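You operate a simulated robot arm through the tools that you are given. There is no shell and no other tool. Be economical: measure what you need, move in short steps, check, and stop when the job is done.

The job below is to be done with a simulated two-armed robot. You get a single attempt, and the scene is never put back.

Task
Pick up the clean strainer marked "120 mesh" from the steel worktop with one hand, pass it to the other hand and put it on the shelf under the crimp bench.

Only the result counts: the job must be done as asked and must still hold three seconds after the hand-in. Knocking over, shifting, dropping, spilling or breaking anything else fails it.

Robot
Two 7-joint arms with two-finger parallel grippers on one trunk, on a base that drives. Base frame: it is fixed to the floor where the robot stands at the start and does not move with it; the origin is under the middle of the robot, x ahead of it, y to its left, z up. Lengths are in m, angles in degrees, forces in N, time in s.
The left shoulder is at the start at [0.05, 0.187, 0.985], the right one opposite. With the tool pointing down near the work surface each hand reaches from about 0.1 to 0.66 m from the robot's upright axis, wherever it stands, measured 20 degrees to its own side. Places, roughly: clean strainer [0, -2, 0.75]; shelf under the crimp bench [1.5, 0.5, 0.3]. Payload 3.43 kg a hand.
The TCP of each hand is the grasp point between the finger pads, 0.03 m short of the fingertips. In the tool frame z runs along the fingers and y along their closing line. The gripper opens to 0.094 m. The fingers are 0.028 m wide and 0.01 m thick; the gripper's body (0.05 by 0.096 m) begins 0.055 m behind the TCP.
Orientation is that of the tool frame in the base frame, as a unit quaternion [x, y, z, w]. With the fingers straight down and closing along the base's y, the tool's x points along the base's -x, its y along +y and its z along -z.

Tools
- The arms move only by the tool nudge_tool. It takes "left_moves", "right_moves" or both (then of equal length, played together; a hand with none holds still); each is a list of rows, each a list of 7 numbers: the finger opening in m, from 0 to 0.094, then the shift along the tool's x, y, z in m, then the turn, a rotation vector about the tool's x, y, z in degrees. In form: [[claw, dx, dy, dz, wx, wy, wz], ...]. A call has 1 to 8 rows; each row shifts and turns the commanded pose from where the row before left it, along the tool's axes as they then stand. Each row takes 0.2 s and may step no farther than 0.05 m and 8.6 degrees from the row before; otherwise, or with a gripper value out of range, the whole call is refused. Where a pose cannot be reached the arm comes as near as it can. A force on the tool above 40 N (or 10 N above the force at the start of the call, whichever is more), or a blocked arm, ends the call early, and 0.2 s more pass. Each finger travels about 0.153 m/s and halts on what it meets, pressing with about 33 N; the grip force reading is that of the motor and also rises with nothing between the fingers. The clock runs only during rows and for 0.2 s after the last one: add rows that do not move to give the fingers time. It gives the time, the measured TCP pose, the force on the tool (base axes), the opening and the grip force at its end, in the units of the frame above (readings bear some noise), with the torque about the TCP (base axes, N m) and any sound that the robot's microphone picked up.
- Cameras (640 x 400 px; columns grow to the right, rows downward): "scene" is now at [0.1495, -0.0067, 1.1604]; the picture's right is [-0.07, -1.00, 0.00], its down [-0.43, 0.03, -0.90] and it looks along [0.90, -0.07, -0.44] (base axes); focal length 272 px, centre (320, 200). "left" rides on the left gripper at [0.076, -0.014, -0.102] in its tool frame; the picture's right is [0.18, 0.98, 0.00], its down [-0.75, 0.14, -0.64] and it looks along [-0.63, 0.12, 0.77] (tool axes); focal length 243 px, centre (320, 200). "right" rides on the right gripper at [0.076, 0.014, -0.102] in its tool frame; the picture's right is [-0.18, 0.98, 0.00], its down [-0.75, -0.14, -0.64] and it looks along [-0.63, -0.12, 0.77] (tool axes); focal length 243 px, centre (320, 200). There is no depth. A picture from a camera that has moved, and an enlarged one, comes with that camera's place and axes in the base frame and with its lens.
- snapshot(camera): a new picture of that camera. The clock stands still meanwhile.
- slide_trunk(by): slides the trunk up (or, below 0, down) by that many m; the arms and the scene camera ride with it, the base frame stays. It gives what a move gives, with no picture.
- base_move(legs): drives the robot by 1 to 6 legs, each [ahead, left, turn to the left] in m, m and degrees, along the robot's own axes; the way and the turn of a leg run together, so that a leg with both is an arc; at most 1.5 m and 180 degrees a leg. The arms and the cameras ride along, it lands a little off, and it stops where it bumps. It gives what a move gives.
- turn_head(pan, tilt): turns the head with the scene camera to pan (to the left, within 80 degrees either way) and tilt (down, from -29 to 69), counted from straight ahead of the robot. It gives what a move gives.
- inspect(camera, box): a new picture of the part [left, top, right, bottom] of that camera's present view, enlarged. The clock stands still meanwhile.
- sign_off(): hands the job in; it is judged then, once.

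Work in short steps. Places have to be worked out from the pictures, the camera data and where the tool is seen: move nearer, look again, correct. Check each grasp and each placing, and mend what went wrong. You have 135 turns and 114 pictures in all, those below and enlarged ones among them. Open the grippers and draw the arms clear of the work before you hand the job in, unless the task says otherwise; then end with one line.

The tools are called after "Call:" by a JSON object that holds its "api" and its "payload". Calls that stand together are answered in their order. nudge_tool: Moves the arms, as the interface text tells. Its arguments: {"type":"object","properties":{"left_moves":{"type":"array","items":{"type":"array","items":{"type":"number"}}},"right_moves":{"type":"array","items":{"type":"array","items":{"type":"number"}}}},"required":[]} The other tools are called the same way: slide_trunk (by) slides the trunk up or down; base_move (legs) drives the base; turn_head (pan, tilt) turns the head that bears the scene camera; snapshot (camera) takes a picture; inspect (camera, box) takes an enlarged picture of a part of a camera's view; sign_off () hands the job in.

At the start:

```text
time: 0.0
left_tool_pos: [0.3775, 0.1445, 1.0454]
left_tcp_rot: [-0.001, 1.0, 0.0, 0.001]
left_force: [-0.4, -0.1, 0.4]
left_ft_torque: [0.02, 0.0, 0.01]
left_gripper_width: 0.0938
left_gripper_force: 0.1
right_tool_pos: [0.3771, -0.1431, 1.0116]
right_tcp_rot: [0.001, 1.0, 0.0, 0.0]
right_force: [-0.1, 0.7, -0.2]
right_ft_torque: [-0.03, -0.02, 0.01]
right_gripper_width: 0.0939
right_gripper_force: 0.2
trunk travel left (down, up): [-0.2, 0.232]
robot x, y, heading: [-0.002, 0.0014, 0.1]
head pan, tilt: [-4.2, 25.8]
```

scene: 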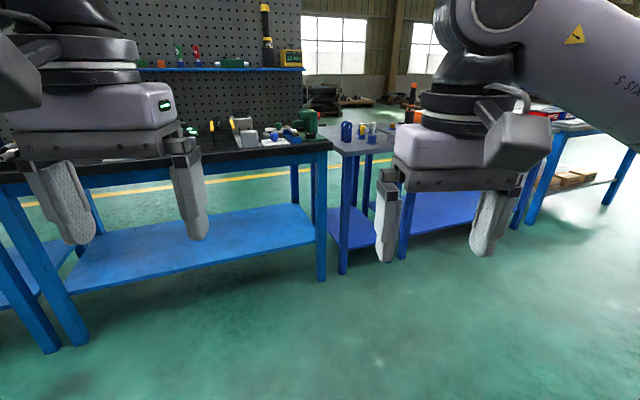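
right: 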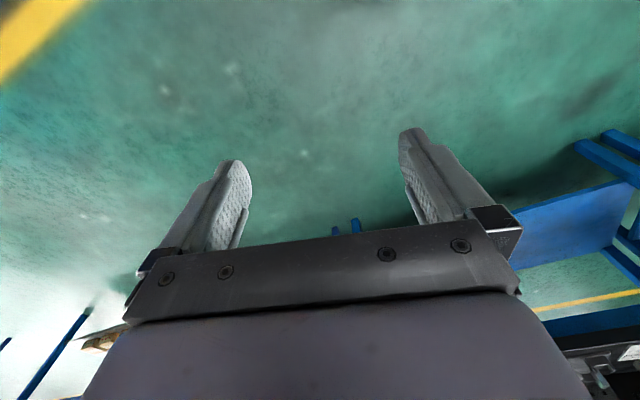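
left: 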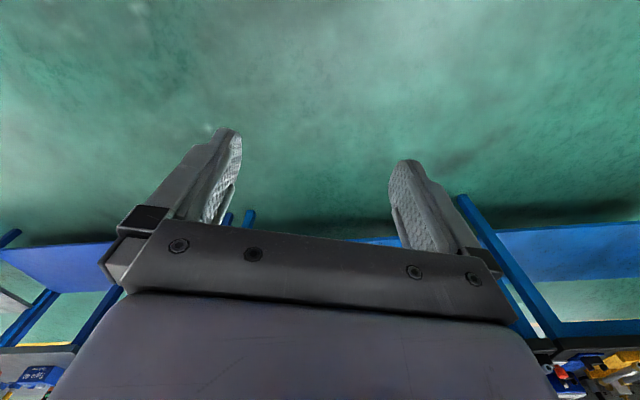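

The steel worktop should lie to the right, near [0,-2]. I turn the head right to look at it.

Call:
{"api": "turn_head", "payload": {"pan": -78, "tilt": 20}}

Call:
{"api": "snapshot", "payload": {"camera": "scene"}}

```text
time: 1.5
left_tool_pos: [0.3777, 0.1441, 1.0467]
left_tcp_rot: [0.0, 1.0, 0.0, 0.0]
left_force: [-1.0, 0.2, -0.2]
left_ft_torque: [0.01, 0.0, 0.03]
left_gripper_width: 0.0941
left_gripper_force: 0.0
right_tool_pos: [0.3771, -0.1416, 1.01]
right_tcp_rot: [0.001, 1.0, 0.0, -0.001]
right_force: [0.4, 0.5, -0.8]
right_ft_torque: [0.0, 0.03, 0.0]
right_gripper_width: 0.0938
right_gripper_force: 0.1
trunk travel left (down, up): [-0.2, 0.232]
robot x, y, heading: [0.0013, 0.0001, -0.2]
head pan, tilt: [-78.0, 20.0]
```

```text
110 pictures are left
camera scene: at [0.0772, -0.0911, 1.1698], right [-0.98, -0.21, 0.0], down [-0.07, 0.33, -0.94], along [0.2, -0.92, -0.34], focal length 272 px, centre (320, 200)
```

scene: 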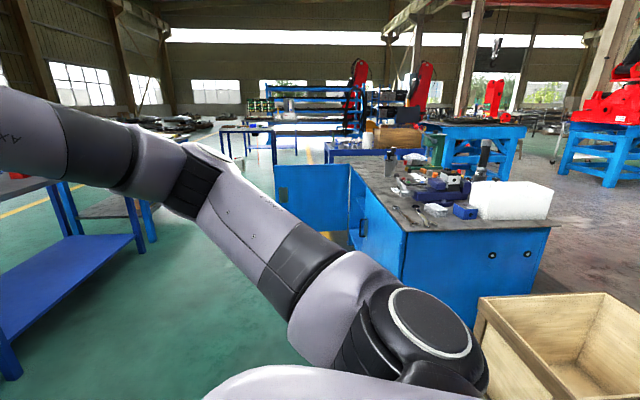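

A steel-topped blue cabinet with clutter stands at right. I zoom in on it.

Call:
{"api": "inspect", "payload": {"camera": "scene", "box": [320, 120, 580, 280]}}

Call:
{"api": "inspect", "payload": {"camera": "scene", "box": [370, 140, 500, 230]}}

```text
2.46 times, centred on (450, 200) of scene
camera zoom: at [0.0772, -0.0911, 1.1698], right [-0.98, -0.21, 0.0], down [-0.07, 0.33, -0.94], along [0.2, -0.92, -0.34], focal length 670 px, centre (0, 200)
```

zoom: 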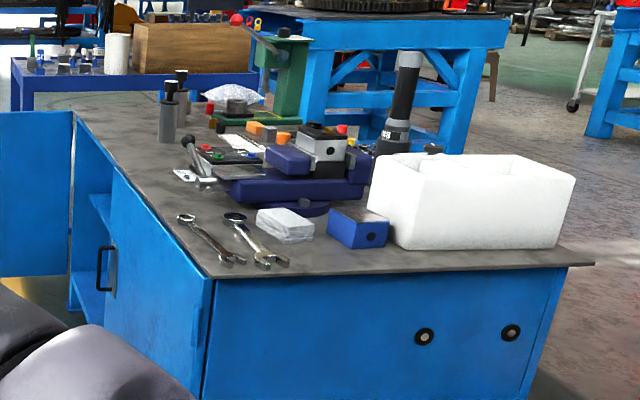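

```text
4.44 times, centred on (435, 185) of scene
camera zoom: at [0.0772, -0.0911, 1.1698], right [-0.98, -0.21, 0.0], down [-0.07, 0.33, -0.94], along [0.2, -0.92, -0.34], focal length 1211 px, centre (-191, 267)
```

zoom: 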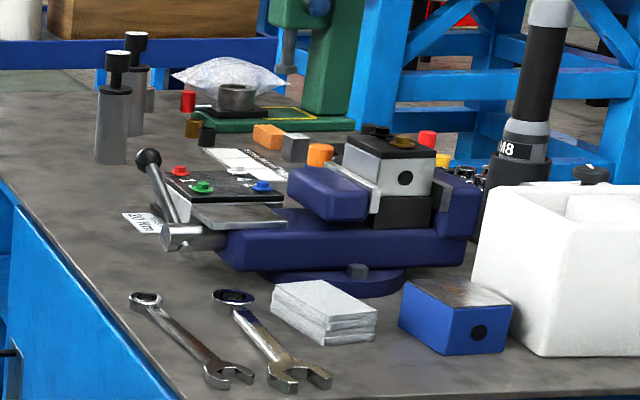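

The steel worktop is a cabinet turned about 16°, and the grey cylinders with black tops look like strainers near [0,-1.75]. I'll approach its long left side, staying short of the open door, and look again.

Call:
{"api": "base_move", "payload": {"legs": [[0, 0, -90], [0, 0.75, 0], [1.1, 0, 0], [0, 0, -74]]}}

Call:
{"api": "turn_head", "payload": {"pan": 0, "tilt": 25}}

Call:
{"api": "snapshot", "payload": {"camera": "scene"}}

```text
time: 21.0
left_tool_pos: [0.4605, -1.364, 1.0447]
left_tcp_rot: [0.991, 0.137, 0.0, 0.0]
left_force: [-0.7, -0.1, -0.2]
left_ft_torque: [0.01, -0.01, -0.03]
left_gripper_width: 0.0941
left_gripper_force: 0.0
right_tool_pos: [0.3841, -1.0892, 1.01]
right_tcp_rot: [0.991, 0.136, -0.001, -0.001]
right_force: [-0.6, -0.4, 0.3]
right_ft_torque: [0.02, -0.02, -0.01]
right_gripper_width: 0.0941
right_gripper_force: 0.0
trunk travel left (down, up): [-0.2, 0.232]
robot x, y, heading: [0.7847, -1.1214, -164.4]
head pan, tilt: [-78.0, 20.0]
```

```text
time: 22.5
left_tool_pos: [0.4612, -1.3648, 1.0449]
left_tcp_rot: [0.99, 0.138, 0.001, 0.0]
left_force: [-1.1, -0.7, 0.0]
left_ft_torque: [0.02, -0.04, 0.0]
left_gripper_width: 0.0941
left_gripper_force: 0.1
right_tool_pos: [0.3827, -1.0878, 1.0101]
right_tcp_rot: [0.991, 0.137, 0.0, 0.001]
right_force: [-0.1, 0.1, 0.1]
right_ft_torque: [-0.02, 0.01, -0.02]
right_gripper_width: 0.0938
right_gripper_force: 0.1
trunk travel left (down, up): [-0.2, 0.232]
robot x, y, heading: [0.7868, -1.1265, -164.3]
head pan, tilt: [0.0, 25.0]
```

```text
107 pictures are left
camera scene: at [0.6398, -1.1646, 1.1617], right [-0.27, 0.96, 0.0], down [0.41, 0.11, -0.91], along [-0.87, -0.24, -0.42], focal length 272 px, centre (320, 200)
```

scene: 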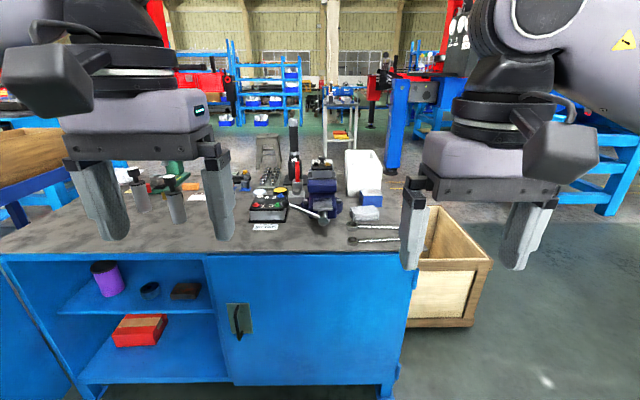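

Now I face the cabinet. I zoom in on the cylinders and the label.

Call:
{"api": "inspect", "payload": {"camera": "scene", "box": [110, 140, 300, 250]}}

Call:
{"api": "turn_head", "payload": {"pan": 35, "tilt": 25}}

Call:
{"api": "snapshot", "payload": {"camera": "scene"}}

```text
3.37 times, centred on (205, 195) of scene
camera zoom: at [0.6398, -1.1646, 1.1617], right [-0.27, 0.96, 0.0], down [0.41, 0.11, -0.91], along [-0.87, -0.24, -0.42], focal length 918 px, centre (707, 217)
```

zoom: 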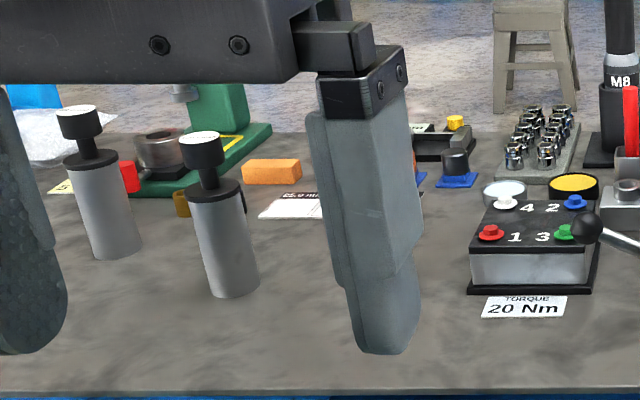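

```text
time: 23.5
left_tool_pos: [0.4611, -1.3645, 1.0449]
left_tcp_rot: [0.991, 0.137, 0.0, 0.001]
left_force: [0.1, -0.1, -0.7]
left_ft_torque: [0.04, 0.03, -0.02]
left_gripper_width: 0.0944
left_gripper_force: 0.1
right_tool_pos: [0.3821, -1.0888, 1.0101]
right_tcp_rot: [0.991, 0.136, -0.001, 0.0]
right_force: [0.3, 0.4, 1.1]
right_ft_torque: [0.04, 0.01, 0.02]
right_gripper_width: 0.0942
right_gripper_force: 0.1
trunk travel left (down, up): [-0.2, 0.232]
robot x, y, heading: [0.7858, -1.1261, -164.5]
head pan, tilt: [35.0, 25.0]
```

```text
105 pictures are left
camera scene: at [0.6701, -1.2109, 1.1617], right [-0.77, 0.63, 0.0], down [0.27, 0.33, -0.91], along [-0.57, -0.7, -0.42], focal length 272 px, centre (320, 200)
```

scene: 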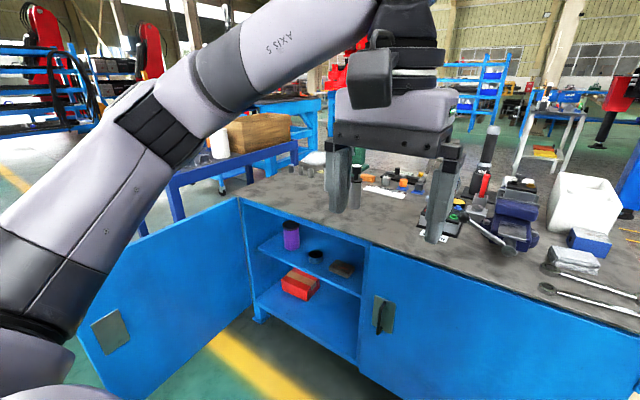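

The two grey cylinders stand near [0.06,-1.77] and [0.03,-1.93], with writing perhaps on the tops. I drive closer and to the left, keeping the hands high.

Call:
{"api": "base_move", "payload": {"legs": [[0, 0.2, 0], [0.22, 0, 0]]}}

Call:
{"api": "turn_head", "payload": {"pan": 30, "tilt": 35}}

Call:
{"api": "snapshot", "payload": {"camera": "scene"}}

Call:
{"api": "snapshot", "payload": {"camera": "left"}}

```text
time: 27.1
left_tool_pos: [0.3082, -1.6158, 1.047]
left_tcp_rot: [0.99, 0.142, -0.001, 0.001]
left_force: [-0.2, -0.6, 1.9]
left_ft_torque: [-0.01, 0.01, 0.0]
left_gripper_width: 0.0942
left_gripper_force: 0.0
right_tool_pos: [0.2279, -1.3409, 1.0111]
right_tcp_rot: [0.99, 0.141, 0.0, 0.001]
right_force: [-0.3, -0.4, -0.7]
right_ft_torque: [-0.02, 0.02, 0.01]
right_gripper_width: 0.0941
right_gripper_force: 0.0
trunk travel left (down, up): [-0.2, 0.232]
robot x, y, heading: [0.6285, -1.3709, -163.9]
head pan, tilt: [35.0, 25.0]
```

```text
time: 27.8
left_tool_pos: [0.3084, -1.6173, 1.0463]
left_tcp_rot: [0.99, 0.142, 0.0, 0.0]
left_force: [0.4, 0.0, 0.4]
left_ft_torque: [0.02, 0.01, 0.01]
left_gripper_width: 0.0938
left_gripper_force: 0.1
right_tool_pos: [0.2284, -1.3404, 1.0107]
right_tcp_rot: [0.99, 0.14, 0.001, 0.001]
right_force: [-0.4, 0.1, 0.9]
right_ft_torque: [0.02, -0.02, 0.01]
right_gripper_width: 0.0939
right_gripper_force: 0.0
trunk travel left (down, up): [-0.2, 0.232]
robot x, y, heading: [0.6275, -1.3739, -163.8]
head pan, tilt: [30.0, 35.0]
```

```text
104 pictures are left
camera scene: at [0.5135, -1.4524, 1.146], right [-0.72, 0.69, 0.0], down [0.4, 0.41, -0.82], along [-0.57, -0.59, -0.57], focal length 272 px, centre (320, 200)
```

scene: 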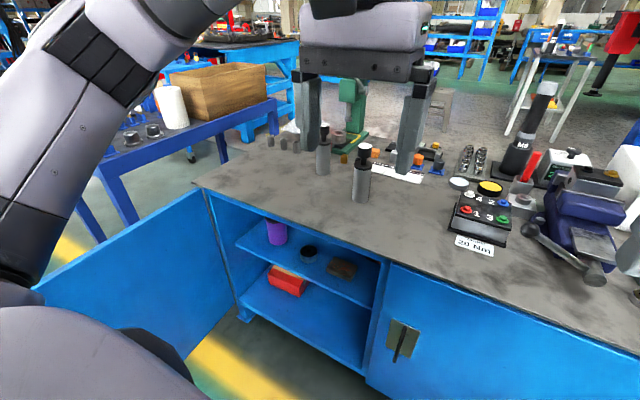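

```text
103 pictures are left
camera left: at [0.3785, -1.5812, 1.1475], right [0.45, -0.89, 0.0], down [-0.68, -0.35, 0.64], along [-0.57, -0.29, -0.77], focal length 243 px, centre (320, 200)
```

left: 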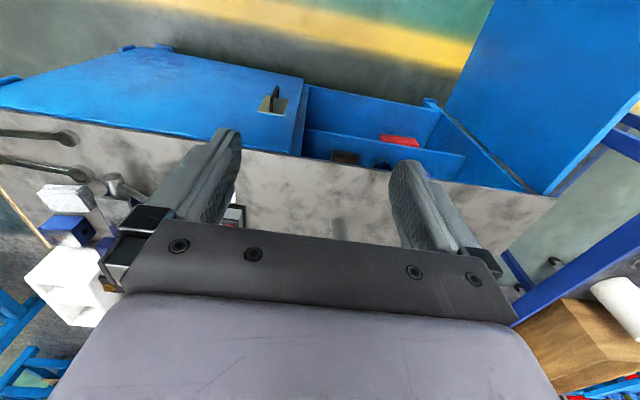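

I zoom in on the cylinders from here.

Call:
{"api": "inspect", "payload": {"camera": "scene", "box": [260, 100, 440, 212]}}

Call:
{"api": "inspect", "payload": {"camera": "scene", "box": [310, 130, 390, 210]}}

```text
3.56 times, centred on (350, 156) of scene
camera zoom: at [0.5135, -1.4524, 1.146], right [-0.72, 0.69, 0.0], down [0.4, 0.41, -0.82], along [-0.57, -0.59, -0.57], focal length 968 px, centre (213, 356)
```

zoom: 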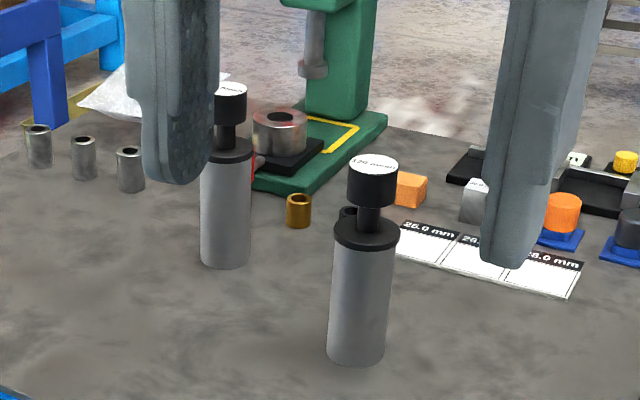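

```text
5.00 times, centred on (350, 170) of scene
camera zoom: at [0.5135, -1.4524, 1.146], right [-0.72, 0.69, 0.0], down [0.4, 0.41, -0.82], along [-0.57, -0.59, -0.57], focal length 1362 px, centre (170, 350)
```

zoom: 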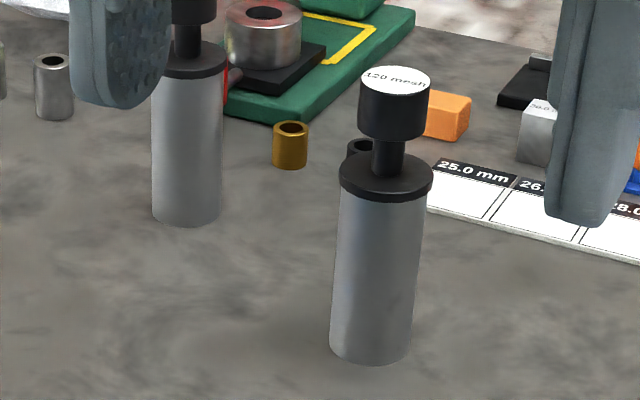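

The nearer cylinder reads "120 mesh"; I place it at about [0.042,-1.792], knob top z≈0.895. I raise the left hand a little and look at the other one's label, and look down for base clearance.

Call:
{"api": "nudge_tool", "payload": {"left_moves": [[0.094, 0, 0, -0.05, 0, 0, 0], [0.094, 0, 0, -0.05, 0, 0, 0], [0.094, 0, 0, 0, 0, 0, 0]]}}

Call:
{"api": "inspect", "payload": {"camera": "scene", "box": [285, 100, 385, 170]}}

Call:
{"api": "turn_head", "payload": {"pan": 0, "tilt": 69}}

Call:
{"api": "snapshot", "payload": {"camera": "scene"}}

```text
time: 28.6
left_tool_pos: [0.3109, -1.6113, 1.1469]
left_tcp_rot: [0.99, 0.141, 0.0, -0.002]
left_force: [-0.2, 0.4, 0.1]
left_ft_torque: [-0.01, 0.0, -0.02]
left_gripper_width: 0.0943
left_gripper_force: 0.0
right_tool_pos: [0.2289, -1.34, 1.011]
right_tcp_rot: [0.99, 0.14, 0.0, 0.0]
right_force: [-0.5, -0.5, 0.0]
right_ft_torque: [0.0, 0.02, -0.01]
right_gripper_width: 0.094
right_gripper_force: 0.0
trunk travel left (down, up): [-0.2, 0.232]
robot x, y, heading: [0.6323, -1.3731, -163.7]
head pan, tilt: [30.0, 35.0]
```

```text
5.71 times, centred on (335, 135) of scene
camera zoom: at [0.5135, -1.4525, 1.1459], right [-0.72, 0.69, 0.0], down [0.4, 0.41, -0.82], along [-0.57, -0.59, -0.57], focal length 1556 px, centre (234, 571)
```

zoom: 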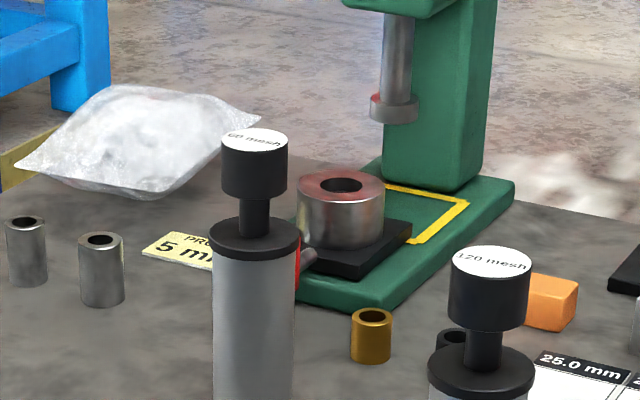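

```text
time: 29.6
left_tool_pos: [0.3106, -1.6132, 1.146]
left_tcp_rot: [0.99, 0.141, -0.001, 0.001]
left_force: [0.7, -0.2, 0.1]
left_ft_torque: [-0.01, 0.02, 0.02]
left_gripper_width: 0.0939
left_gripper_force: 0.1
right_tool_pos: [0.229, -1.3404, 1.0101]
right_tcp_rot: [0.99, 0.142, 0.0, 0.0]
right_force: [0.1, -0.5, -0.2]
right_ft_torque: [0.02, -0.04, 0.0]
right_gripper_width: 0.0939
right_gripper_force: 0.0
trunk travel left (down, up): [-0.2, 0.232]
robot x, y, heading: [0.6311, -1.3717, -163.7]
head pan, tilt: [0.0, 68.8]
```

```text
99 pictures are left
camera scene: at [0.5208, -1.4045, 1.1023], right [-0.28, 0.96, 0.0], down [0.89, 0.26, -0.36], along [-0.35, -0.1, -0.93], focal length 272 px, centre (320, 200)
```

scene: 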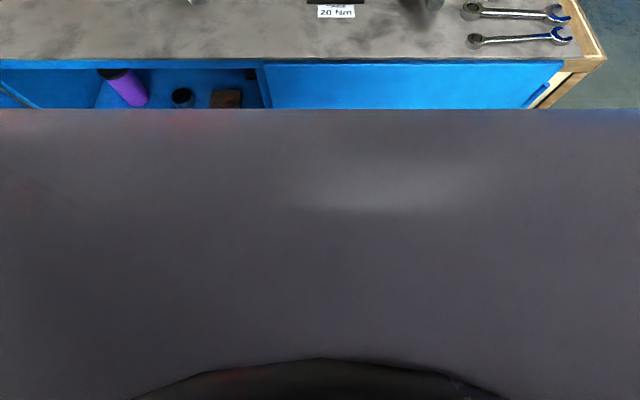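

The other is "60 mesh", so the nearer one is the target. The wrist camera at the start saw bare floor straight down 0.30 m ahead, so the base is shorter than that. The edge is 0.51 m ahead, and I advance 0.14 m.

Call:
{"api": "base_move", "payload": {"legs": [[0.14, 0, 0]]}}

Call:
{"api": "turn_head", "payload": {"pan": 25, "tilt": 40}}

Call:
{"api": "snapshot", "payload": {"camera": "scene"}}

Call:
{"api": "snapshot", "payload": {"camera": "left"}}

```text
time: 31.0
left_tool_pos: [0.1736, -1.6508, 1.1444]
left_tcp_rot: [0.99, 0.14, 0.0, 0.0]
left_force: [0.7, -0.8, -0.9]
left_ft_torque: [0.01, 0.0, 0.02]
left_gripper_width: 0.0941
left_gripper_force: 0.1
right_tool_pos: [0.0934, -1.3785, 1.0101]
right_tcp_rot: [0.99, 0.139, 0.0, 0.0]
right_force: [-0.8, 0.1, -0.8]
right_ft_torque: [0.03, 0.02, -0.03]
right_gripper_width: 0.094
right_gripper_force: 0.0
trunk travel left (down, up): [-0.2, 0.232]
robot x, y, heading: [0.4932, -1.4104, -163.9]
head pan, tilt: [0.0, 68.8]
```

```text
time: 31.9
left_tool_pos: [0.1746, -1.6512, 1.1451]
left_tcp_rot: [0.99, 0.14, -0.001, 0.001]
left_force: [-0.8, 0.8, -0.2]
left_ft_torque: [0.05, -0.01, -0.01]
left_gripper_width: 0.0938
left_gripper_force: 0.1
right_tool_pos: [0.0931, -1.3783, 1.0113]
right_tcp_rot: [0.99, 0.14, 0.0, 0.0]
right_force: [0.2, 0.5, 0.0]
right_ft_torque: [0.0, 0.0, 0.03]
right_gripper_width: 0.0942
right_gripper_force: 0.1
trunk travel left (down, up): [-0.2, 0.232]
robot x, y, heading: [0.4944, -1.4136, -163.9]
head pan, tilt: [25.0, 40.0]
```

```text
98 pictures are left
camera scene: at [0.3744, -1.4836, 1.1383], right [-0.66, 0.76, 0.0], down [0.49, 0.42, -0.77], along [-0.58, -0.5, -0.64], focal length 272 px, centre (320, 200)
```

scene: 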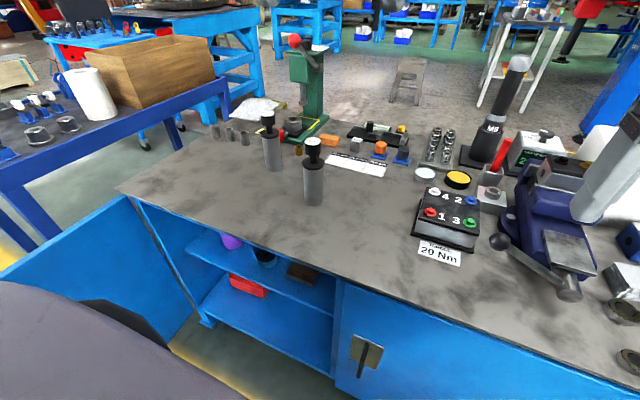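

```text
97 pictures are left
camera left: at [0.2438, -1.6173, 1.2471], right [0.45, -0.89, 0.0], down [-0.68, -0.34, 0.64], along [-0.57, -0.29, -0.77], focal length 243 px, centre (320, 200)
```

left: 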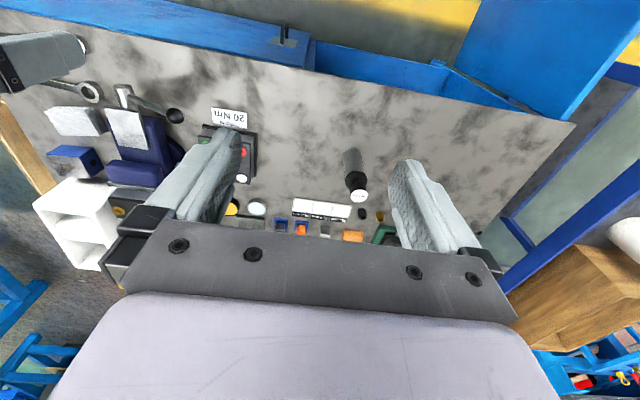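

From both cameras the knob sits at about [0.028,-1.805], top z≈0.89. I move the left hand above it, then down to TCP z≈1.0, and look.

Call:
{"api": "nudge_tool", "payload": {"left_moves": [[0.094, -0.0366, 0.0216, 0, 0, 0, 0], [0.094, -0.0366, 0.0216, 0, 0, 0, 0], [0.094, -0.0366, 0.0216, 0, 0, 0, 0], [0.094, -0.0366, 0.0216, 0, 0, 0, 0], [0.094, -0.0366, 0.0216, 0, 0, 0, 0], [0.094, 0, 0, 0.05, 0, 0, 0], [0.094, 0, 0, 0.05, 0, 0, 0], [0.094, 0, 0, 0.04, 0, 0, 0]]}}

Call:
{"api": "snapshot", "payload": {"camera": "left"}}

Call:
{"api": "snapshot", "payload": {"camera": "scene"}}

```text
time: 33.7
left_tool_pos: [0.0552, -1.7929, 0.9863]
left_tcp_rot: [0.99, 0.14, -0.002, -0.001]
left_force: [-0.7, -0.4, 0.0]
left_ft_torque: [0.01, 0.0, 0.0]
left_gripper_width: 0.0941
left_gripper_force: 0.0
left hand out of reach, approached as far as the arm can: row 4, 5
right_tool_pos: [0.0931, -1.3796, 1.0117]
right_tcp_rot: [0.99, 0.138, 0.0, 0.0]
right_force: [0.5, 0.4, 0.6]
right_ft_torque: [0.0, -0.02, 0.01]
right_gripper_width: 0.0942
right_gripper_force: 0.2
trunk travel left (down, up): [-0.2, 0.232]
robot x, y, heading: [0.4955, -1.4112, -164.0]
head pan, tilt: [25.0, 40.0]
```

```text
96 pictures are left
camera left: at [0.125, -1.7596, 1.0879], right [0.45, -0.89, 0.0], down [-0.68, -0.34, 0.64], along [-0.58, -0.29, -0.76], focal length 243 px, centre (320, 200)
```

left: 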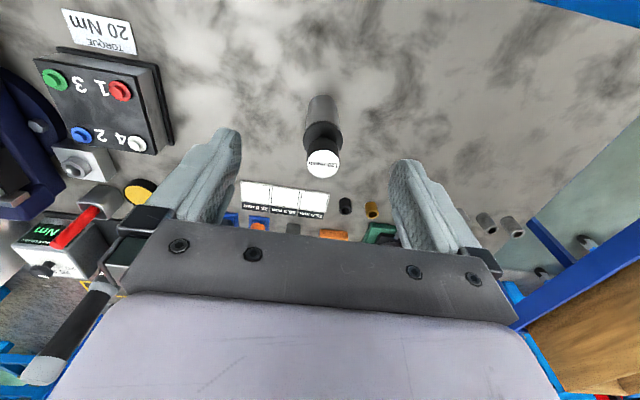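

```text
95 pictures are left
camera scene: at [0.3742, -1.4839, 1.1384], right [-0.66, 0.75, 0.0], down [0.49, 0.42, -0.77], along [-0.58, -0.5, -0.64], focal length 272 px, centre (320, 200)
```

scene: 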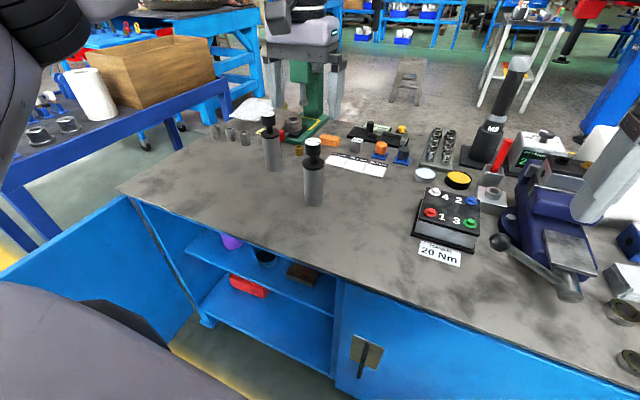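

The strainer lies about 0.04 m further ahead (tool −x) and 0.009 m to tool +y. I correct by that at this height and look again.

Call:
{"api": "nudge_tool", "payload": {"left_moves": [[0.094, -0.02, 0.0045, 0, 0, 0, 0], [0.094, -0.02, 0.0045, 0, 0, 0, 0], [0.094, 0, 0, 0.04, 0, 0, 0], [0.094, 0, 0, 0, 0, 0, 0]]}}

Call:
{"api": "snapshot", "payload": {"camera": "left"}}

Call:
{"api": "inspect", "payload": {"camera": "scene", "box": [230, 50, 390, 210]}}

```text
time: 34.7
left_tool_pos: [0.0162, -1.813, 0.9442]
left_tcp_rot: [0.99, 0.139, -0.001, 0.0]
left_force: [-0.3, 0.5, 0.0]
left_ft_torque: [-0.03, 0.0, -0.03]
left_gripper_width: 0.094
left_gripper_force: 0.0
right_tool_pos: [0.0921, -1.3778, 1.011]
right_tcp_rot: [0.99, 0.14, -0.001, -0.001]
right_force: [0.0, 0.1, -0.2]
right_ft_torque: [-0.02, -0.02, 0.0]
right_gripper_width: 0.094
right_gripper_force: 0.0
trunk travel left (down, up): [-0.2, 0.232]
robot x, y, heading: [0.4967, -1.4134, -164.0]
head pan, tilt: [25.0, 40.0]
```

```text
94 pictures are left
camera left: at [0.0858, -1.7781, 1.0469], right [0.45, -0.89, 0.0], down [-0.68, -0.34, 0.64], along [-0.57, -0.29, -0.77], focal length 243 px, centre (320, 200)
```

left: 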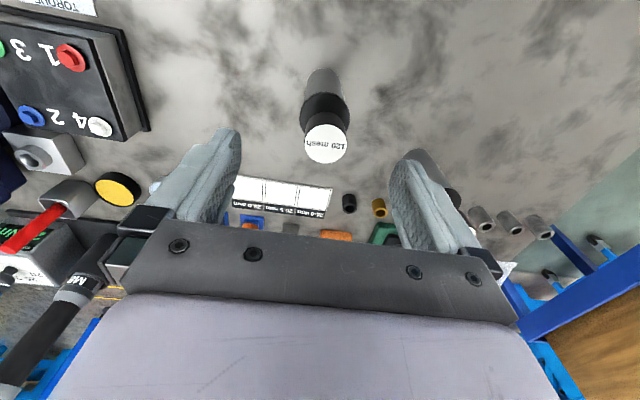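

```text
2.50 times, centred on (310, 130) of scene
camera zoom: at [0.3743, -1.4837, 1.1384], right [-0.66, 0.75, 0.0], down [0.49, 0.42, -0.77], along [-0.58, -0.5, -0.64], focal length 681 px, centre (345, 375)
```

zoom: 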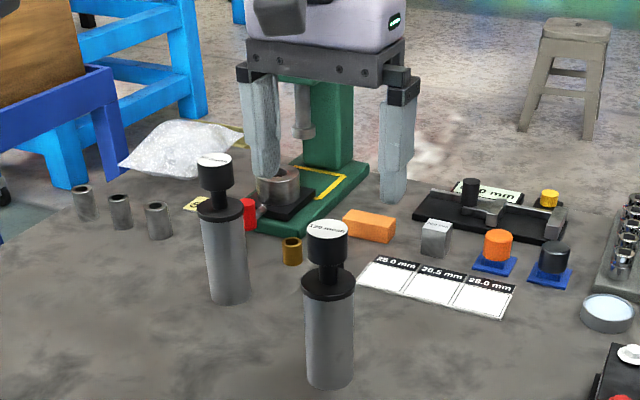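

The knob is now almost exactly under the TCP (y off by ~0.005), its top z≈0.885. I descend to TCP z≈0.878 and check before closing.

Call:
{"api": "nudge_tool", "payload": {"left_moves": [[0.094, 0, 0.0045, 0.03, 0, 0, 0], [0.094, 0, 0, 0.036, 0, 0, 0], [0.094, 0, 0, 0, 0, 0, 0]]}}

Call:
{"api": "snapshot", "payload": {"camera": "left"}}

Call:
{"api": "inspect", "payload": {"camera": "scene", "box": [230, 50, 390, 210]}}

```text
time: 35.5
left_tool_pos: [0.0186, -1.8166, 0.8794]
left_tcp_rot: [0.99, 0.139, -0.001, 0.0]
left_force: [0.6, -0.7, 0.1]
left_ft_torque: [-0.02, 0.02, 0.02]
left_gripper_width: 0.0941
left_gripper_force: 0.1
right_tool_pos: [0.0938, -1.3781, 1.0104]
right_tcp_rot: [0.99, 0.139, 0.0, 0.0]
right_force: [-0.2, 0.1, 0.1]
right_ft_torque: [-0.02, 0.0, 0.01]
right_gripper_width: 0.0941
right_gripper_force: 0.1
trunk travel left (down, up): [-0.2, 0.232]
robot x, y, heading: [0.4953, -1.4136, -164.2]
head pan, tilt: [25.0, 40.0]
```

```text
92 pictures are left
camera left: at [0.0882, -1.7823, 0.9812], right [0.45, -0.89, 0.0], down [-0.68, -0.34, 0.64], along [-0.57, -0.29, -0.77], focal length 243 px, centre (320, 200)
```

left: 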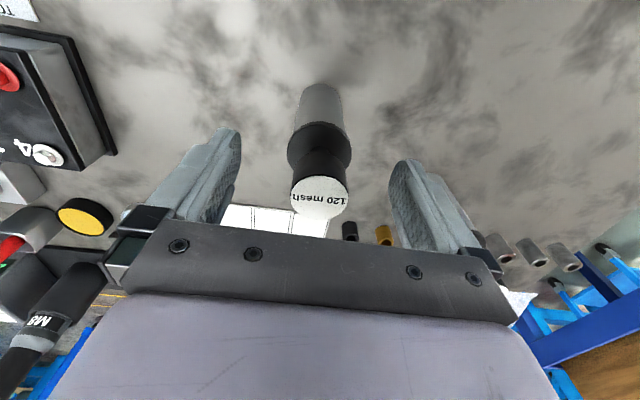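

```text
2.50 times, centred on (310, 130) of scene
camera zoom: at [0.3744, -1.4837, 1.1384], right [-0.66, 0.75, 0.0], down [0.49, 0.42, -0.77], along [-0.58, -0.5, -0.64], focal length 681 px, centre (345, 375)
```

zoom: 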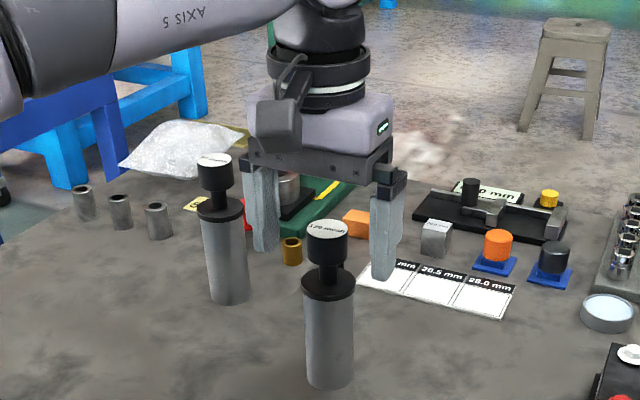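

The knob is centred between the fingers. I close on it, with still rows for the fingers to settle.

Call:
{"api": "nudge_tool", "payload": {"left_moves": [[0.094, 0, 0, 0.004, 0, 0, 0], [0.05, 0, 0, 0, 0, 0, 0], [0.02, 0, 0, 0, 0, 0, 0], [0.01, 0, 0, 0, 0, 0, 0], [0.01, 0, 0, 0, 0, 0, 0], [0.01, 0, 0, 0, 0, 0, 0]]}}

Call:
{"api": "snapshot", "payload": {"camera": "left"}}

```text
time: 36.9
left_tool_pos: [0.0193, -1.8167, 0.8767]
left_tcp_rot: [0.99, 0.139, 0.0, 0.0]
left_force: [0.2, -0.3, 0.6]
left_ft_torque: [0.0, 0.0, 0.02]
left_gripper_width: 0.0373
left_gripper_force: 33.2
right_tool_pos: [0.0936, -1.3777, 1.0098]
right_tcp_rot: [0.99, 0.138, 0.0, 0.0]
right_force: [0.2, -0.4, 0.7]
right_ft_torque: [-0.03, -0.01, 0.03]
right_gripper_width: 0.094
right_gripper_force: 0.0
trunk travel left (down, up): [-0.2, 0.232]
robot x, y, heading: [0.4967, -1.4128, -164.0]
head pan, tilt: [25.0, 40.0]
```

```text
90 pictures are left
camera left: at [0.0883, -1.782, 0.9781], right [0.45, -0.89, 0.0], down [-0.68, -0.34, 0.64], along [-0.57, -0.29, -0.77], focal length 243 px, centre (320, 200)
```

left: 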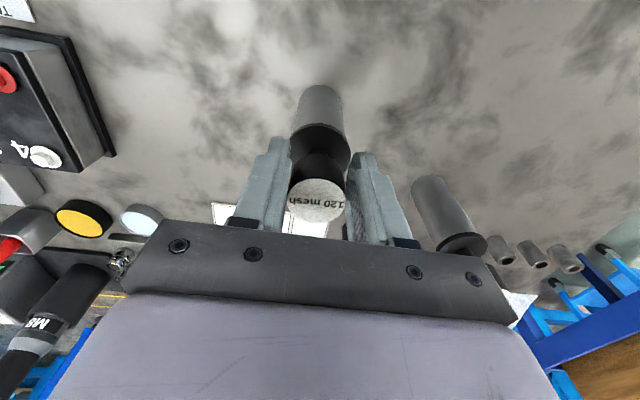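

The knob is held at 0.037 m. I lift straight up 0.13 m and check.

Call:
{"api": "nudge_tool", "payload": {"left_moves": [[0.01, 0, 0, -0.01, 0, 0, 0], [0.01, 0, 0, -0.02, 0, 0, 0], [0.01, 0, 0, -0.025, 0, 0, 0], [0.01, 0, 0, -0.025, 0, 0, 0], [0.01, 0, 0, -0.025, 0, 0, 0], [0.01, 0, 0, -0.025, 0, 0, 0], [0.01, 0, 0, 0, 0, 0, 0]]}}

Call:
{"api": "snapshot", "payload": {"camera": "scene"}}

```text
time: 38.5
left_tool_pos: [0.0209, -1.8153, 1.0055]
left_tcp_rot: [0.99, 0.14, 0.0, 0.0]
left_force: [-1.0, -0.4, -0.6]
left_ft_torque: [-0.01, -0.02, -0.04]
left_gripper_width: 0.0372
left_gripper_force: 33.2
right_tool_pos: [0.0929, -1.3783, 1.0108]
right_tcp_rot: [0.99, 0.139, -0.001, 0.0]
right_force: [-0.3, -0.2, 0.4]
right_ft_torque: [-0.01, 0.02, 0.0]
right_gripper_width: 0.094
right_gripper_force: 0.0
trunk travel left (down, up): [-0.2, 0.232]
robot x, y, heading: [0.4949, -1.4107, -164.1]
head pan, tilt: [25.0, 40.0]
```

```text
89 pictures are left
camera scene: at [0.3743, -1.4837, 1.1383], right [-0.66, 0.75, 0.0], down [0.49, 0.42, -0.77], along [-0.58, -0.5, -0.64], focal length 272 px, centre (320, 200)
```

scene: 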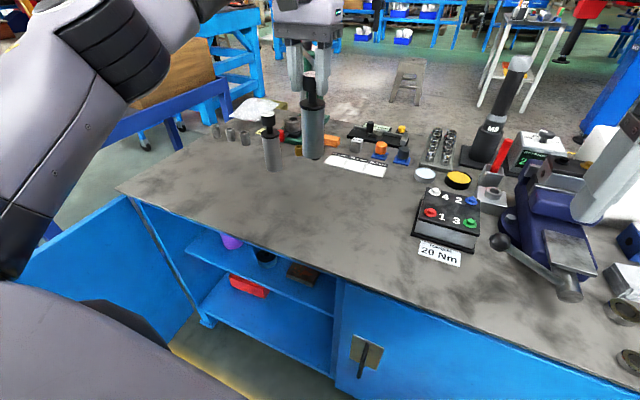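

The strainer hangs in the left hand. I back away from the cabinet to free floor for the handover.

Call:
{"api": "base_move", "payload": {"legs": [[-0.5, 0, 0]]}}

Call:
{"api": "turn_head", "payload": {"pan": 10, "tilt": 25}}

Call:
{"api": "snapshot", "payload": {"camera": "scene"}}

```text
time: 41.5
left_tool_pos: [0.5046, -1.6789, 1.0053]
left_tcp_rot: [0.99, 0.142, 0.0, 0.0]
left_force: [0.1, -0.3, -0.9]
left_ft_torque: [-0.02, -0.05, 0.0]
left_gripper_width: 0.037
left_gripper_force: 33.0
right_tool_pos: [0.5764, -1.2413, 1.0101]
right_tcp_rot: [0.99, 0.142, 0.001, 0.0]
right_force: [-0.1, -0.3, 0.9]
right_ft_torque: [0.02, 0.0, 0.02]
right_gripper_width: 0.094
right_gripper_force: 0.0
trunk travel left (down, up): [-0.2, 0.232]
robot x, y, heading: [0.9748, -1.2701, -163.8]
head pan, tilt: [25.0, 40.0]
```

```text
time: 42.2
left_tool_pos: [0.5059, -1.6784, 1.005]
left_tcp_rot: [0.99, 0.142, 0.001, 0.0]
left_force: [0.2, 0.4, -0.9]
left_ft_torque: [0.0, 0.0, 0.02]
left_gripper_width: 0.0369
left_gripper_force: 32.9
right_tool_pos: [0.5769, -1.2405, 1.0102]
right_tcp_rot: [0.99, 0.142, -0.001, 0.0]
right_force: [0.8, -1.1, 0.5]
right_ft_torque: [-0.01, 0.03, 0.04]
right_gripper_width: 0.094
right_gripper_force: 0.1
trunk travel left (down, up): [-0.2, 0.232]
robot x, y, heading: [0.977, -1.2711, -163.6]
head pan, tilt: [10.0, 25.0]
```

```text
88 pictures are left
camera scene: at [0.8391, -1.3294, 1.1616], right [-0.44, 0.9, 0.0], down [0.38, 0.19, -0.91], along [-0.81, -0.4, -0.42], focal length 272 px, centre (320, 200)
```

scene: 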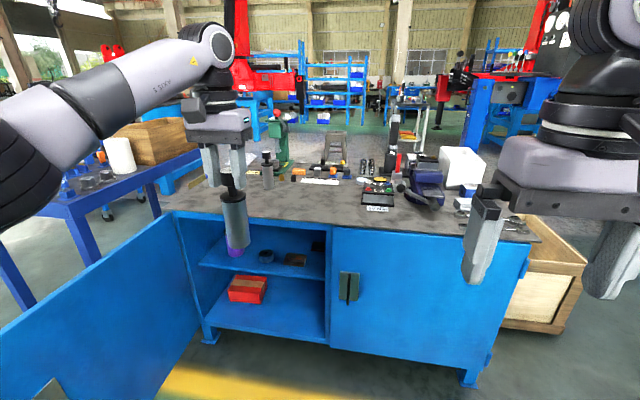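

The strainer hangs straight. For the handover the right hand should hold the body with its fingers tilted about 30° below horizontal. I bring the left hand to the middle and up, and pitch the right hand forward by 60°.

Call:
{"api": "nudge_tool", "payload": {"left_moves": [[0.01, 0.01, -0.025, -0.01, 0, 0, 0], [0.01, 0.01, -0.03, -0.015, 0, 0, 0], [0.01, 0.01, -0.03, -0.015, 0, 0, 0], [0.01, 0.01, -0.03, -0.015, 0, 0, 0], [0.01, 0, -0.03, -0.015, 0, 0, 0], [0.01, 0, -0.03, -0.015, 0, 0, 0], [0.01, 0, 0, -0.015, 0, 0, 0]], "right_moves": [[0.094, 0, -0.01, 0, 0, -8.5, 0], [0.094, 0, -0.01, 0, 0, -8.5, 0], [0.094, 0, -0.01, 0, 0, -8.5, 0], [0.094, 0, -0.01, 0, 0, -8.5, 0], [0.094, 0, -0.01, 0, 0, -8.5, 0], [0.094, 0, -0.01, 0, 0, -8.5, 0], [0.094, 0, 0, 0, 0, -8.5, 0]]}}

Call:
{"api": "snapshot", "payload": {"camera": "scene"}}

```text
time: 43.8
left_tool_pos: [0.4943, -1.4982, 1.0885]
left_tcp_rot: [0.99, 0.142, -0.001, -0.001]
left_force: [-0.4, 0.1, -0.3]
left_ft_torque: [-0.03, -0.03, 0.02]
left_gripper_width: 0.0371
left_gripper_force: 32.9
left hand out of reach, approached as far as the arm can: row 7
right_tool_pos: [0.5518, -1.1887, 1.0158]
right_tcp_rot: [0.859, 0.124, -0.492, 0.072]
right_force: [-0.3, 0.0, -0.3]
right_ft_torque: [-0.03, 0.01, 0.01]
right_gripper_width: 0.0941
right_gripper_force: 0.0
right hand out of reach, approached as far as the arm can: row 7
trunk travel left (down, up): [-0.2, 0.232]
robot x, y, heading: [0.9807, -1.275, -163.6]
head pan, tilt: [10.0, 25.0]
```

```text
87 pictures are left
camera scene: at [0.839, -1.3295, 1.1617], right [-0.44, 0.9, 0.0], down [0.38, 0.19, -0.91], along [-0.81, -0.4, -0.42], focal length 272 px, centre (320, 200)
```

scene: 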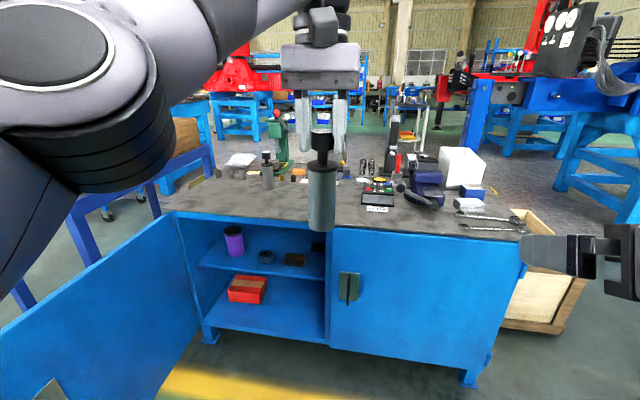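

Right hand is now pitched 30° below horizontal, and the left camera box is high enough to leave room. I yaw the right hand 30° leftward about the vertical, for an easier diagonal approach.

Call:
{"api": "nudge_tool", "payload": {"right_moves": [[0.094, 0, 0, 0, -6.5, 0, -3.75], [0.094, 0, 0, 0, -6.5, 0, -3.75], [0.094, 0, 0, 0, -6.5, 0, -3.75], [0.094, 0, 0, 0, -6.5, 0, -3.75], [0.094, 0, 0, 0, 0, 0, 0]]}}

Call:
{"api": "snapshot", "payload": {"camera": "right"}}

```text
time: 45.0
left_tool_pos: [0.4943, -1.4973, 1.0878]
left_tcp_rot: [0.99, 0.142, -0.001, 0.0]
left_force: [-0.2, -0.1, -1.6]
left_ft_torque: [0.02, 0.03, 0.0]
left_gripper_width: 0.037
left_gripper_force: 32.6
right_tool_pos: [0.5501, -1.1876, 1.0173]
right_tcp_rot: [0.799, 0.34, -0.456, 0.197]
right_force: [0.7, -0.2, -0.8]
right_ft_torque: [0.0, 0.01, 0.0]
right_gripper_width: 0.0938
right_gripper_force: 0.0
right hand out of reach, approached as far as the arm can: row 1
trunk travel left (down, up): [-0.2, 0.232]
robot x, y, heading: [0.9777, -1.2732, -163.8]
head pan, tilt: [10.0, 25.0]
```

```text
86 pictures are left
camera right: at [0.6495, -1.1068, 1.0047], right [0.65, -0.74, 0.16], down [0.01, 0.23, 0.97], along [-0.76, -0.63, 0.16], focal length 243 px, centre (320, 200)
```

right: 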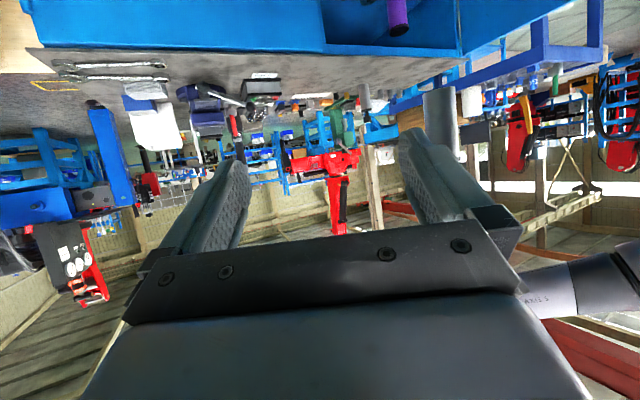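

Orientation is as wanted. I move the right hand to a pre-grasp point 0.13 m short of the strainer body.

Call:
{"api": "nudge_tool", "payload": {"right_moves": [[0.094, -0.0114, 0.0348, 0.0241, 0, 0, 0], [0.094, -0.0114, 0.0348, 0.0241, 0, 0, 0], [0.094, -0.0114, 0.0348, 0.0241, 0, 0, 0], [0.094, -0.0114, 0.0348, 0.0241, 0, 0, 0], [0.094, -0.0114, 0.0348, 0.0241, 0, 0, 0], [0.094, 0, 0, 0, 0, 0, 0]]}}

Call:
{"api": "snapshot", "payload": {"camera": "right"}}

Call:
{"api": "snapshot", "payload": {"camera": "scene"}}

```text
time: 46.4
left_tool_pos: [0.4943, -1.4967, 1.0882]
left_tcp_rot: [0.99, 0.142, -0.001, 0.0]
left_force: [-0.1, 0.0, -0.8]
left_ft_torque: [0.03, 0.01, 0.04]
left_gripper_width: 0.0367
left_gripper_force: 32.9
right_tool_pos: [0.5857, -1.4036, 1.0083]
right_tcp_rot: [0.798, 0.34, -0.456, 0.198]
right_force: [0.5, -0.8, -0.9]
right_ft_torque: [0.0, -0.01, 0.01]
right_gripper_width: 0.0939
right_gripper_force: 0.1
trunk travel left (down, up): [-0.2, 0.232]
robot x, y, heading: [0.9779, -1.2706, -163.6]
head pan, tilt: [10.0, 25.0]
```

```text
85 pictures are left
camera right: at [0.6838, -1.323, 0.9945], right [0.65, -0.75, 0.16], down [0.01, 0.22, 0.97], along [-0.76, -0.63, 0.16], focal length 243 px, centre (320, 200)
```

right: 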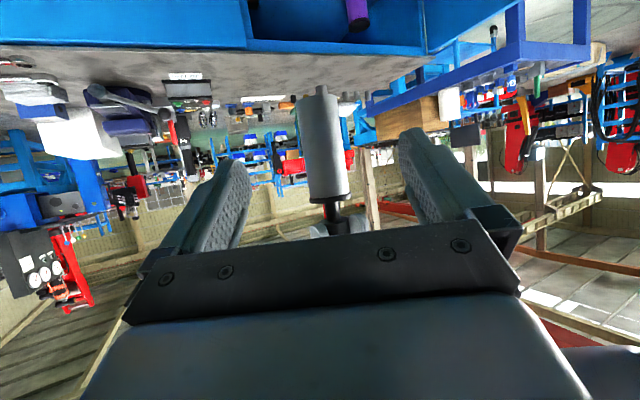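

```text
84 pictures are left
camera scene: at [0.8391, -1.3293, 1.1617], right [-0.44, 0.9, 0.0], down [0.38, 0.19, -0.91], along [-0.81, -0.4, -0.42], focal length 272 px, centre (320, 200)
```

scene: 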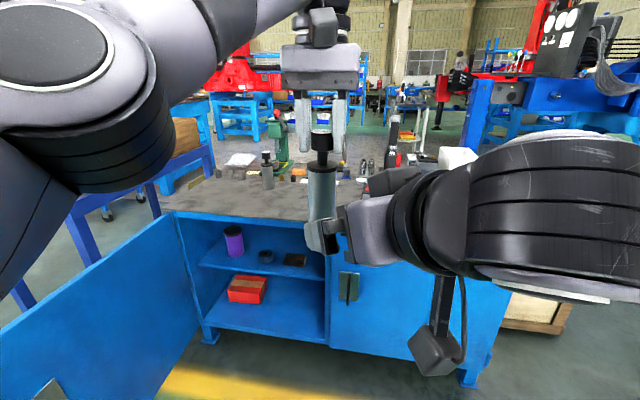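

The strainer body is centred between the right fingers' line. I advance the right hand around the body, aiming 0.07 m below the left TCP, and check before closing.

Call:
{"api": "nudge_tool", "payload": {"right_moves": [[0.094, -0.0187, 0, 0.027, 0, 0, 0], [0.094, -0.0187, 0, 0.027, 0, 0, 0], [0.094, -0.0187, 0, 0.027, 0, 0, 0], [0.094, -0.0187, 0, 0.027, 0, 0, 0], [0.094, 0, 0, 0, 0, 0, 0]]}}

Call:
{"api": "snapshot", "payload": {"camera": "right"}}

Call:
{"api": "inspect", "payload": {"camera": "scene", "box": [240, 70, 440, 270]}}

```text
time: 47.6
left_tool_pos: [0.4947, -1.4977, 1.0874]
left_tcp_rot: [0.99, 0.141, -0.001, 0.001]
left_force: [-0.7, -0.2, -1.1]
left_ft_torque: [0.02, -0.02, 0.03]
left_gripper_width: 0.0372
left_gripper_force: 33.2
right_tool_pos: [0.4924, -1.4978, 1.0159]
right_tcp_rot: [0.798, 0.34, -0.456, 0.198]
right_force: [0.6, -0.4, 0.3]
right_ft_torque: [0.04, -0.01, 0.03]
right_gripper_width: 0.0941
right_gripper_force: 0.0
trunk travel left (down, up): [-0.2, 0.232]
robot x, y, heading: [0.9783, -1.2721, -163.5]
head pan, tilt: [10.0, 25.0]
```

```text
83 pictures are left
camera right: at [0.5911, -1.4176, 1.0028], right [0.65, -0.75, 0.16], down [0.01, 0.22, 0.97], along [-0.76, -0.63, 0.16], focal length 243 px, centre (320, 200)
```

right: 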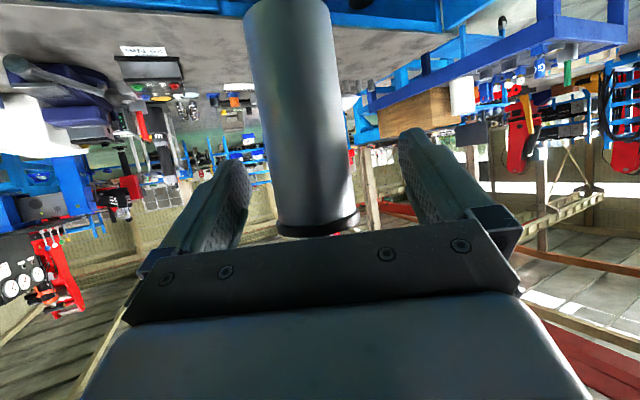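

```text
2.00 times, centred on (340, 170) of scene
camera zoom: at [0.839, -1.3293, 1.1617], right [-0.44, 0.9, 0.0], down [0.38, 0.19, -0.91], along [-0.81, -0.4, -0.42], focal length 545 px, centre (280, 260)
```

zoom: 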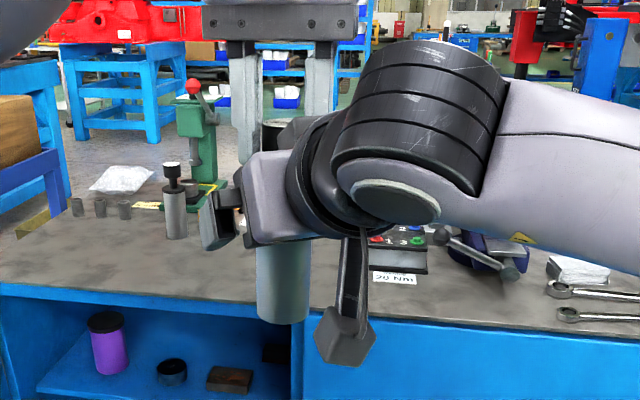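

The body sits between the right fingers, slightly to −y, with the cap edge just above the pads. I lower the right hand 0.012 m, shift −0.003 in y, and close.

Call:
{"api": "nudge_tool", "payload": {"right_moves": [[0.094, 0.0104, -0.003, 0.0061, 0, 0, 0], [0.07, 0, 0, 0, 0, 0, 0], [0.05, 0, 0, 0, 0, 0, 0], [0.03, 0, 0, 0, 0, 0, 0], [0.01, 0, 0, 0, 0, 0, 0], [0.01, 0, 0, 0, 0, 0, 0], [0.01, 0, 0, 0, 0, 0, 0]]}}

Call:
{"api": "snapshot", "payload": {"camera": "right"}}

```text
time: 49.2
left_tool_pos: [0.4951, -1.4979, 1.0878]
left_tcp_rot: [0.99, 0.142, 0.0, 0.0]
left_force: [6.2, -5.9, -2.2]
left_ft_torque: [-0.09, -0.38, 0.12]
left_gripper_width: 0.0367
left_gripper_force: 33.0
right_tool_pos: [0.4904, -1.4976, 1.0032]
right_tcp_rot: [0.799, 0.339, -0.456, 0.197]
right_force: [-6.1, 6.3, 2.1]
right_ft_torque: [-0.4, -0.11, -0.06]
right_gripper_width: 0.0464
right_gripper_force: 33.2
trunk travel left (down, up): [-0.2, 0.232]
robot x, y, heading: [0.9789, -1.2721, -163.7]
head pan, tilt: [10.0, 25.0]
```

```text
81 pictures are left
camera right: at [0.5889, -1.4159, 0.9911], right [0.64, -0.75, 0.16], down [0.01, 0.23, 0.97], along [-0.77, -0.62, 0.16], focal length 243 px, centre (320, 200)
```

right: 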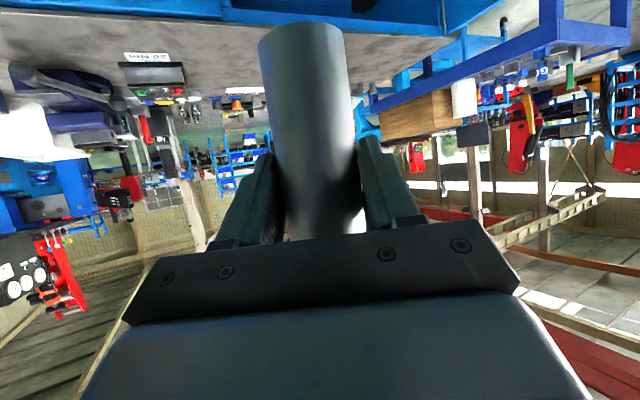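

Right hand grips the 0.046 m body; a side load of ~9 N shows slight misalignment. I shift the right hand −0.003 m in y to relieve it.

Call:
{"api": "nudge_tool", "payload": {"right_moves": [[0.01, 0, -0.003, 0, 0, 0, 0], [0.01, 0, 0, 0, 0, 0, 0]]}}

```text
time: 49.8
left_tool_pos: [0.494, -1.4963, 1.0865]
left_tcp_rot: [0.99, 0.142, -0.001, -0.001]
left_force: [1.5, -2.2, -2.3]
left_ft_torque: [0.01, -0.17, 0.17]
left_gripper_width: 0.0367
left_gripper_force: 33.5
right_tool_pos: [0.4898, -1.4956, 1.0042]
right_tcp_rot: [0.798, 0.341, -0.456, 0.198]
right_force: [-1.5, 1.7, 0.1]
right_ft_torque: [-0.08, 0.01, -0.15]
right_gripper_width: 0.0465
right_gripper_force: 32.8
trunk travel left (down, up): [-0.2, 0.232]
robot x, y, heading: [0.9767, -1.2699, -163.9]
head pan, tilt: [10.0, 25.0]
```

Forces are small now. I open the left hand, then draw the right hand with the strainer downward out of it.

Call:
{"api": "nudge_tool", "payload": {"left_moves": [[0.06, 0, 0, 0, 0, 0, 0], [0.094, 0, 0, 0, 0, 0, 0], [0.094, 0, 0, 0, 0, 0, 0], [0.094, 0, 0, 0, 0, 0, 0], [0.094, 0, 0, 0, 0, 0, 0], [0.094, 0, 0, 0, 0, 0, 0]], "right_moves": [[0.01, 0, 0, 0, 0, 0, 0], [0.01, 0, 0, 0, 0, 0, 0], [0.01, 0, 0, 0, 0, 0, 0], [0.01, 0.0216, 0, 0.0127, 0, 0, 0], [0.01, 0.0259, 0, 0.0152, 0, 0, 0], [0.01, 0.0259, 0, 0.0152, 0, 0, 0]]}}

Call:
{"api": "snapshot", "payload": {"camera": "scene"}}

Call:
{"api": "snapshot", "payload": {"camera": "right"}}

```text
time: 51.2
left_tool_pos: [0.4944, -1.4975, 1.0876]
left_tcp_rot: [0.99, 0.141, -0.002, 0.0]
left_force: [0.2, 0.7, -0.8]
left_ft_torque: [0.03, -0.01, 0.02]
left_gripper_width: 0.0939
left_gripper_force: 0.1
right_tool_pos: [0.491, -1.4954, 0.9172]
right_tcp_rot: [0.798, 0.34, -0.456, 0.198]
right_force: [0.1, 1.3, -0.9]
right_ft_torque: [0.0, 0.02, -0.01]
right_gripper_width: 0.0466
right_gripper_force: 32.8
trunk travel left (down, up): [-0.2, 0.232]
robot x, y, heading: [0.981, -1.2693, -163.8]
head pan, tilt: [10.0, 25.0]
```

```text
80 pictures are left
camera scene: at [0.839, -1.3293, 1.1617], right [-0.44, 0.9, 0.0], down [0.38, 0.19, -0.91], along [-0.81, -0.4, -0.42], focal length 272 px, centre (320, 200)
```

scene: 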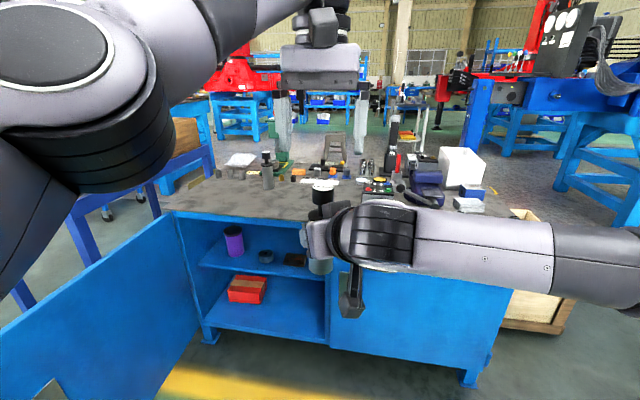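

```text
79 pictures are left
camera right: at [0.5899, -1.4136, 0.906], right [0.65, -0.75, 0.16], down [0.01, 0.23, 0.97], along [-0.76, -0.63, 0.16], focal length 243 px, centre (320, 200)
```

right: 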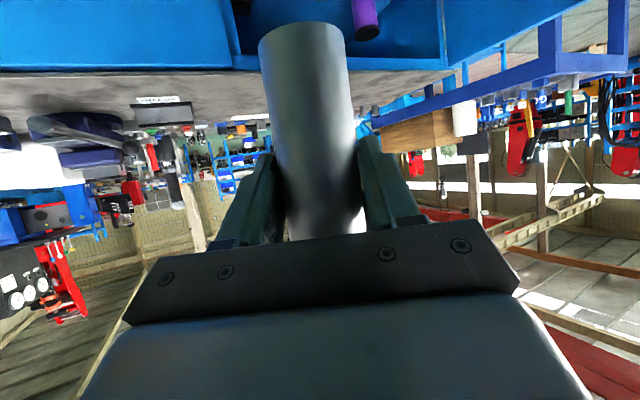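

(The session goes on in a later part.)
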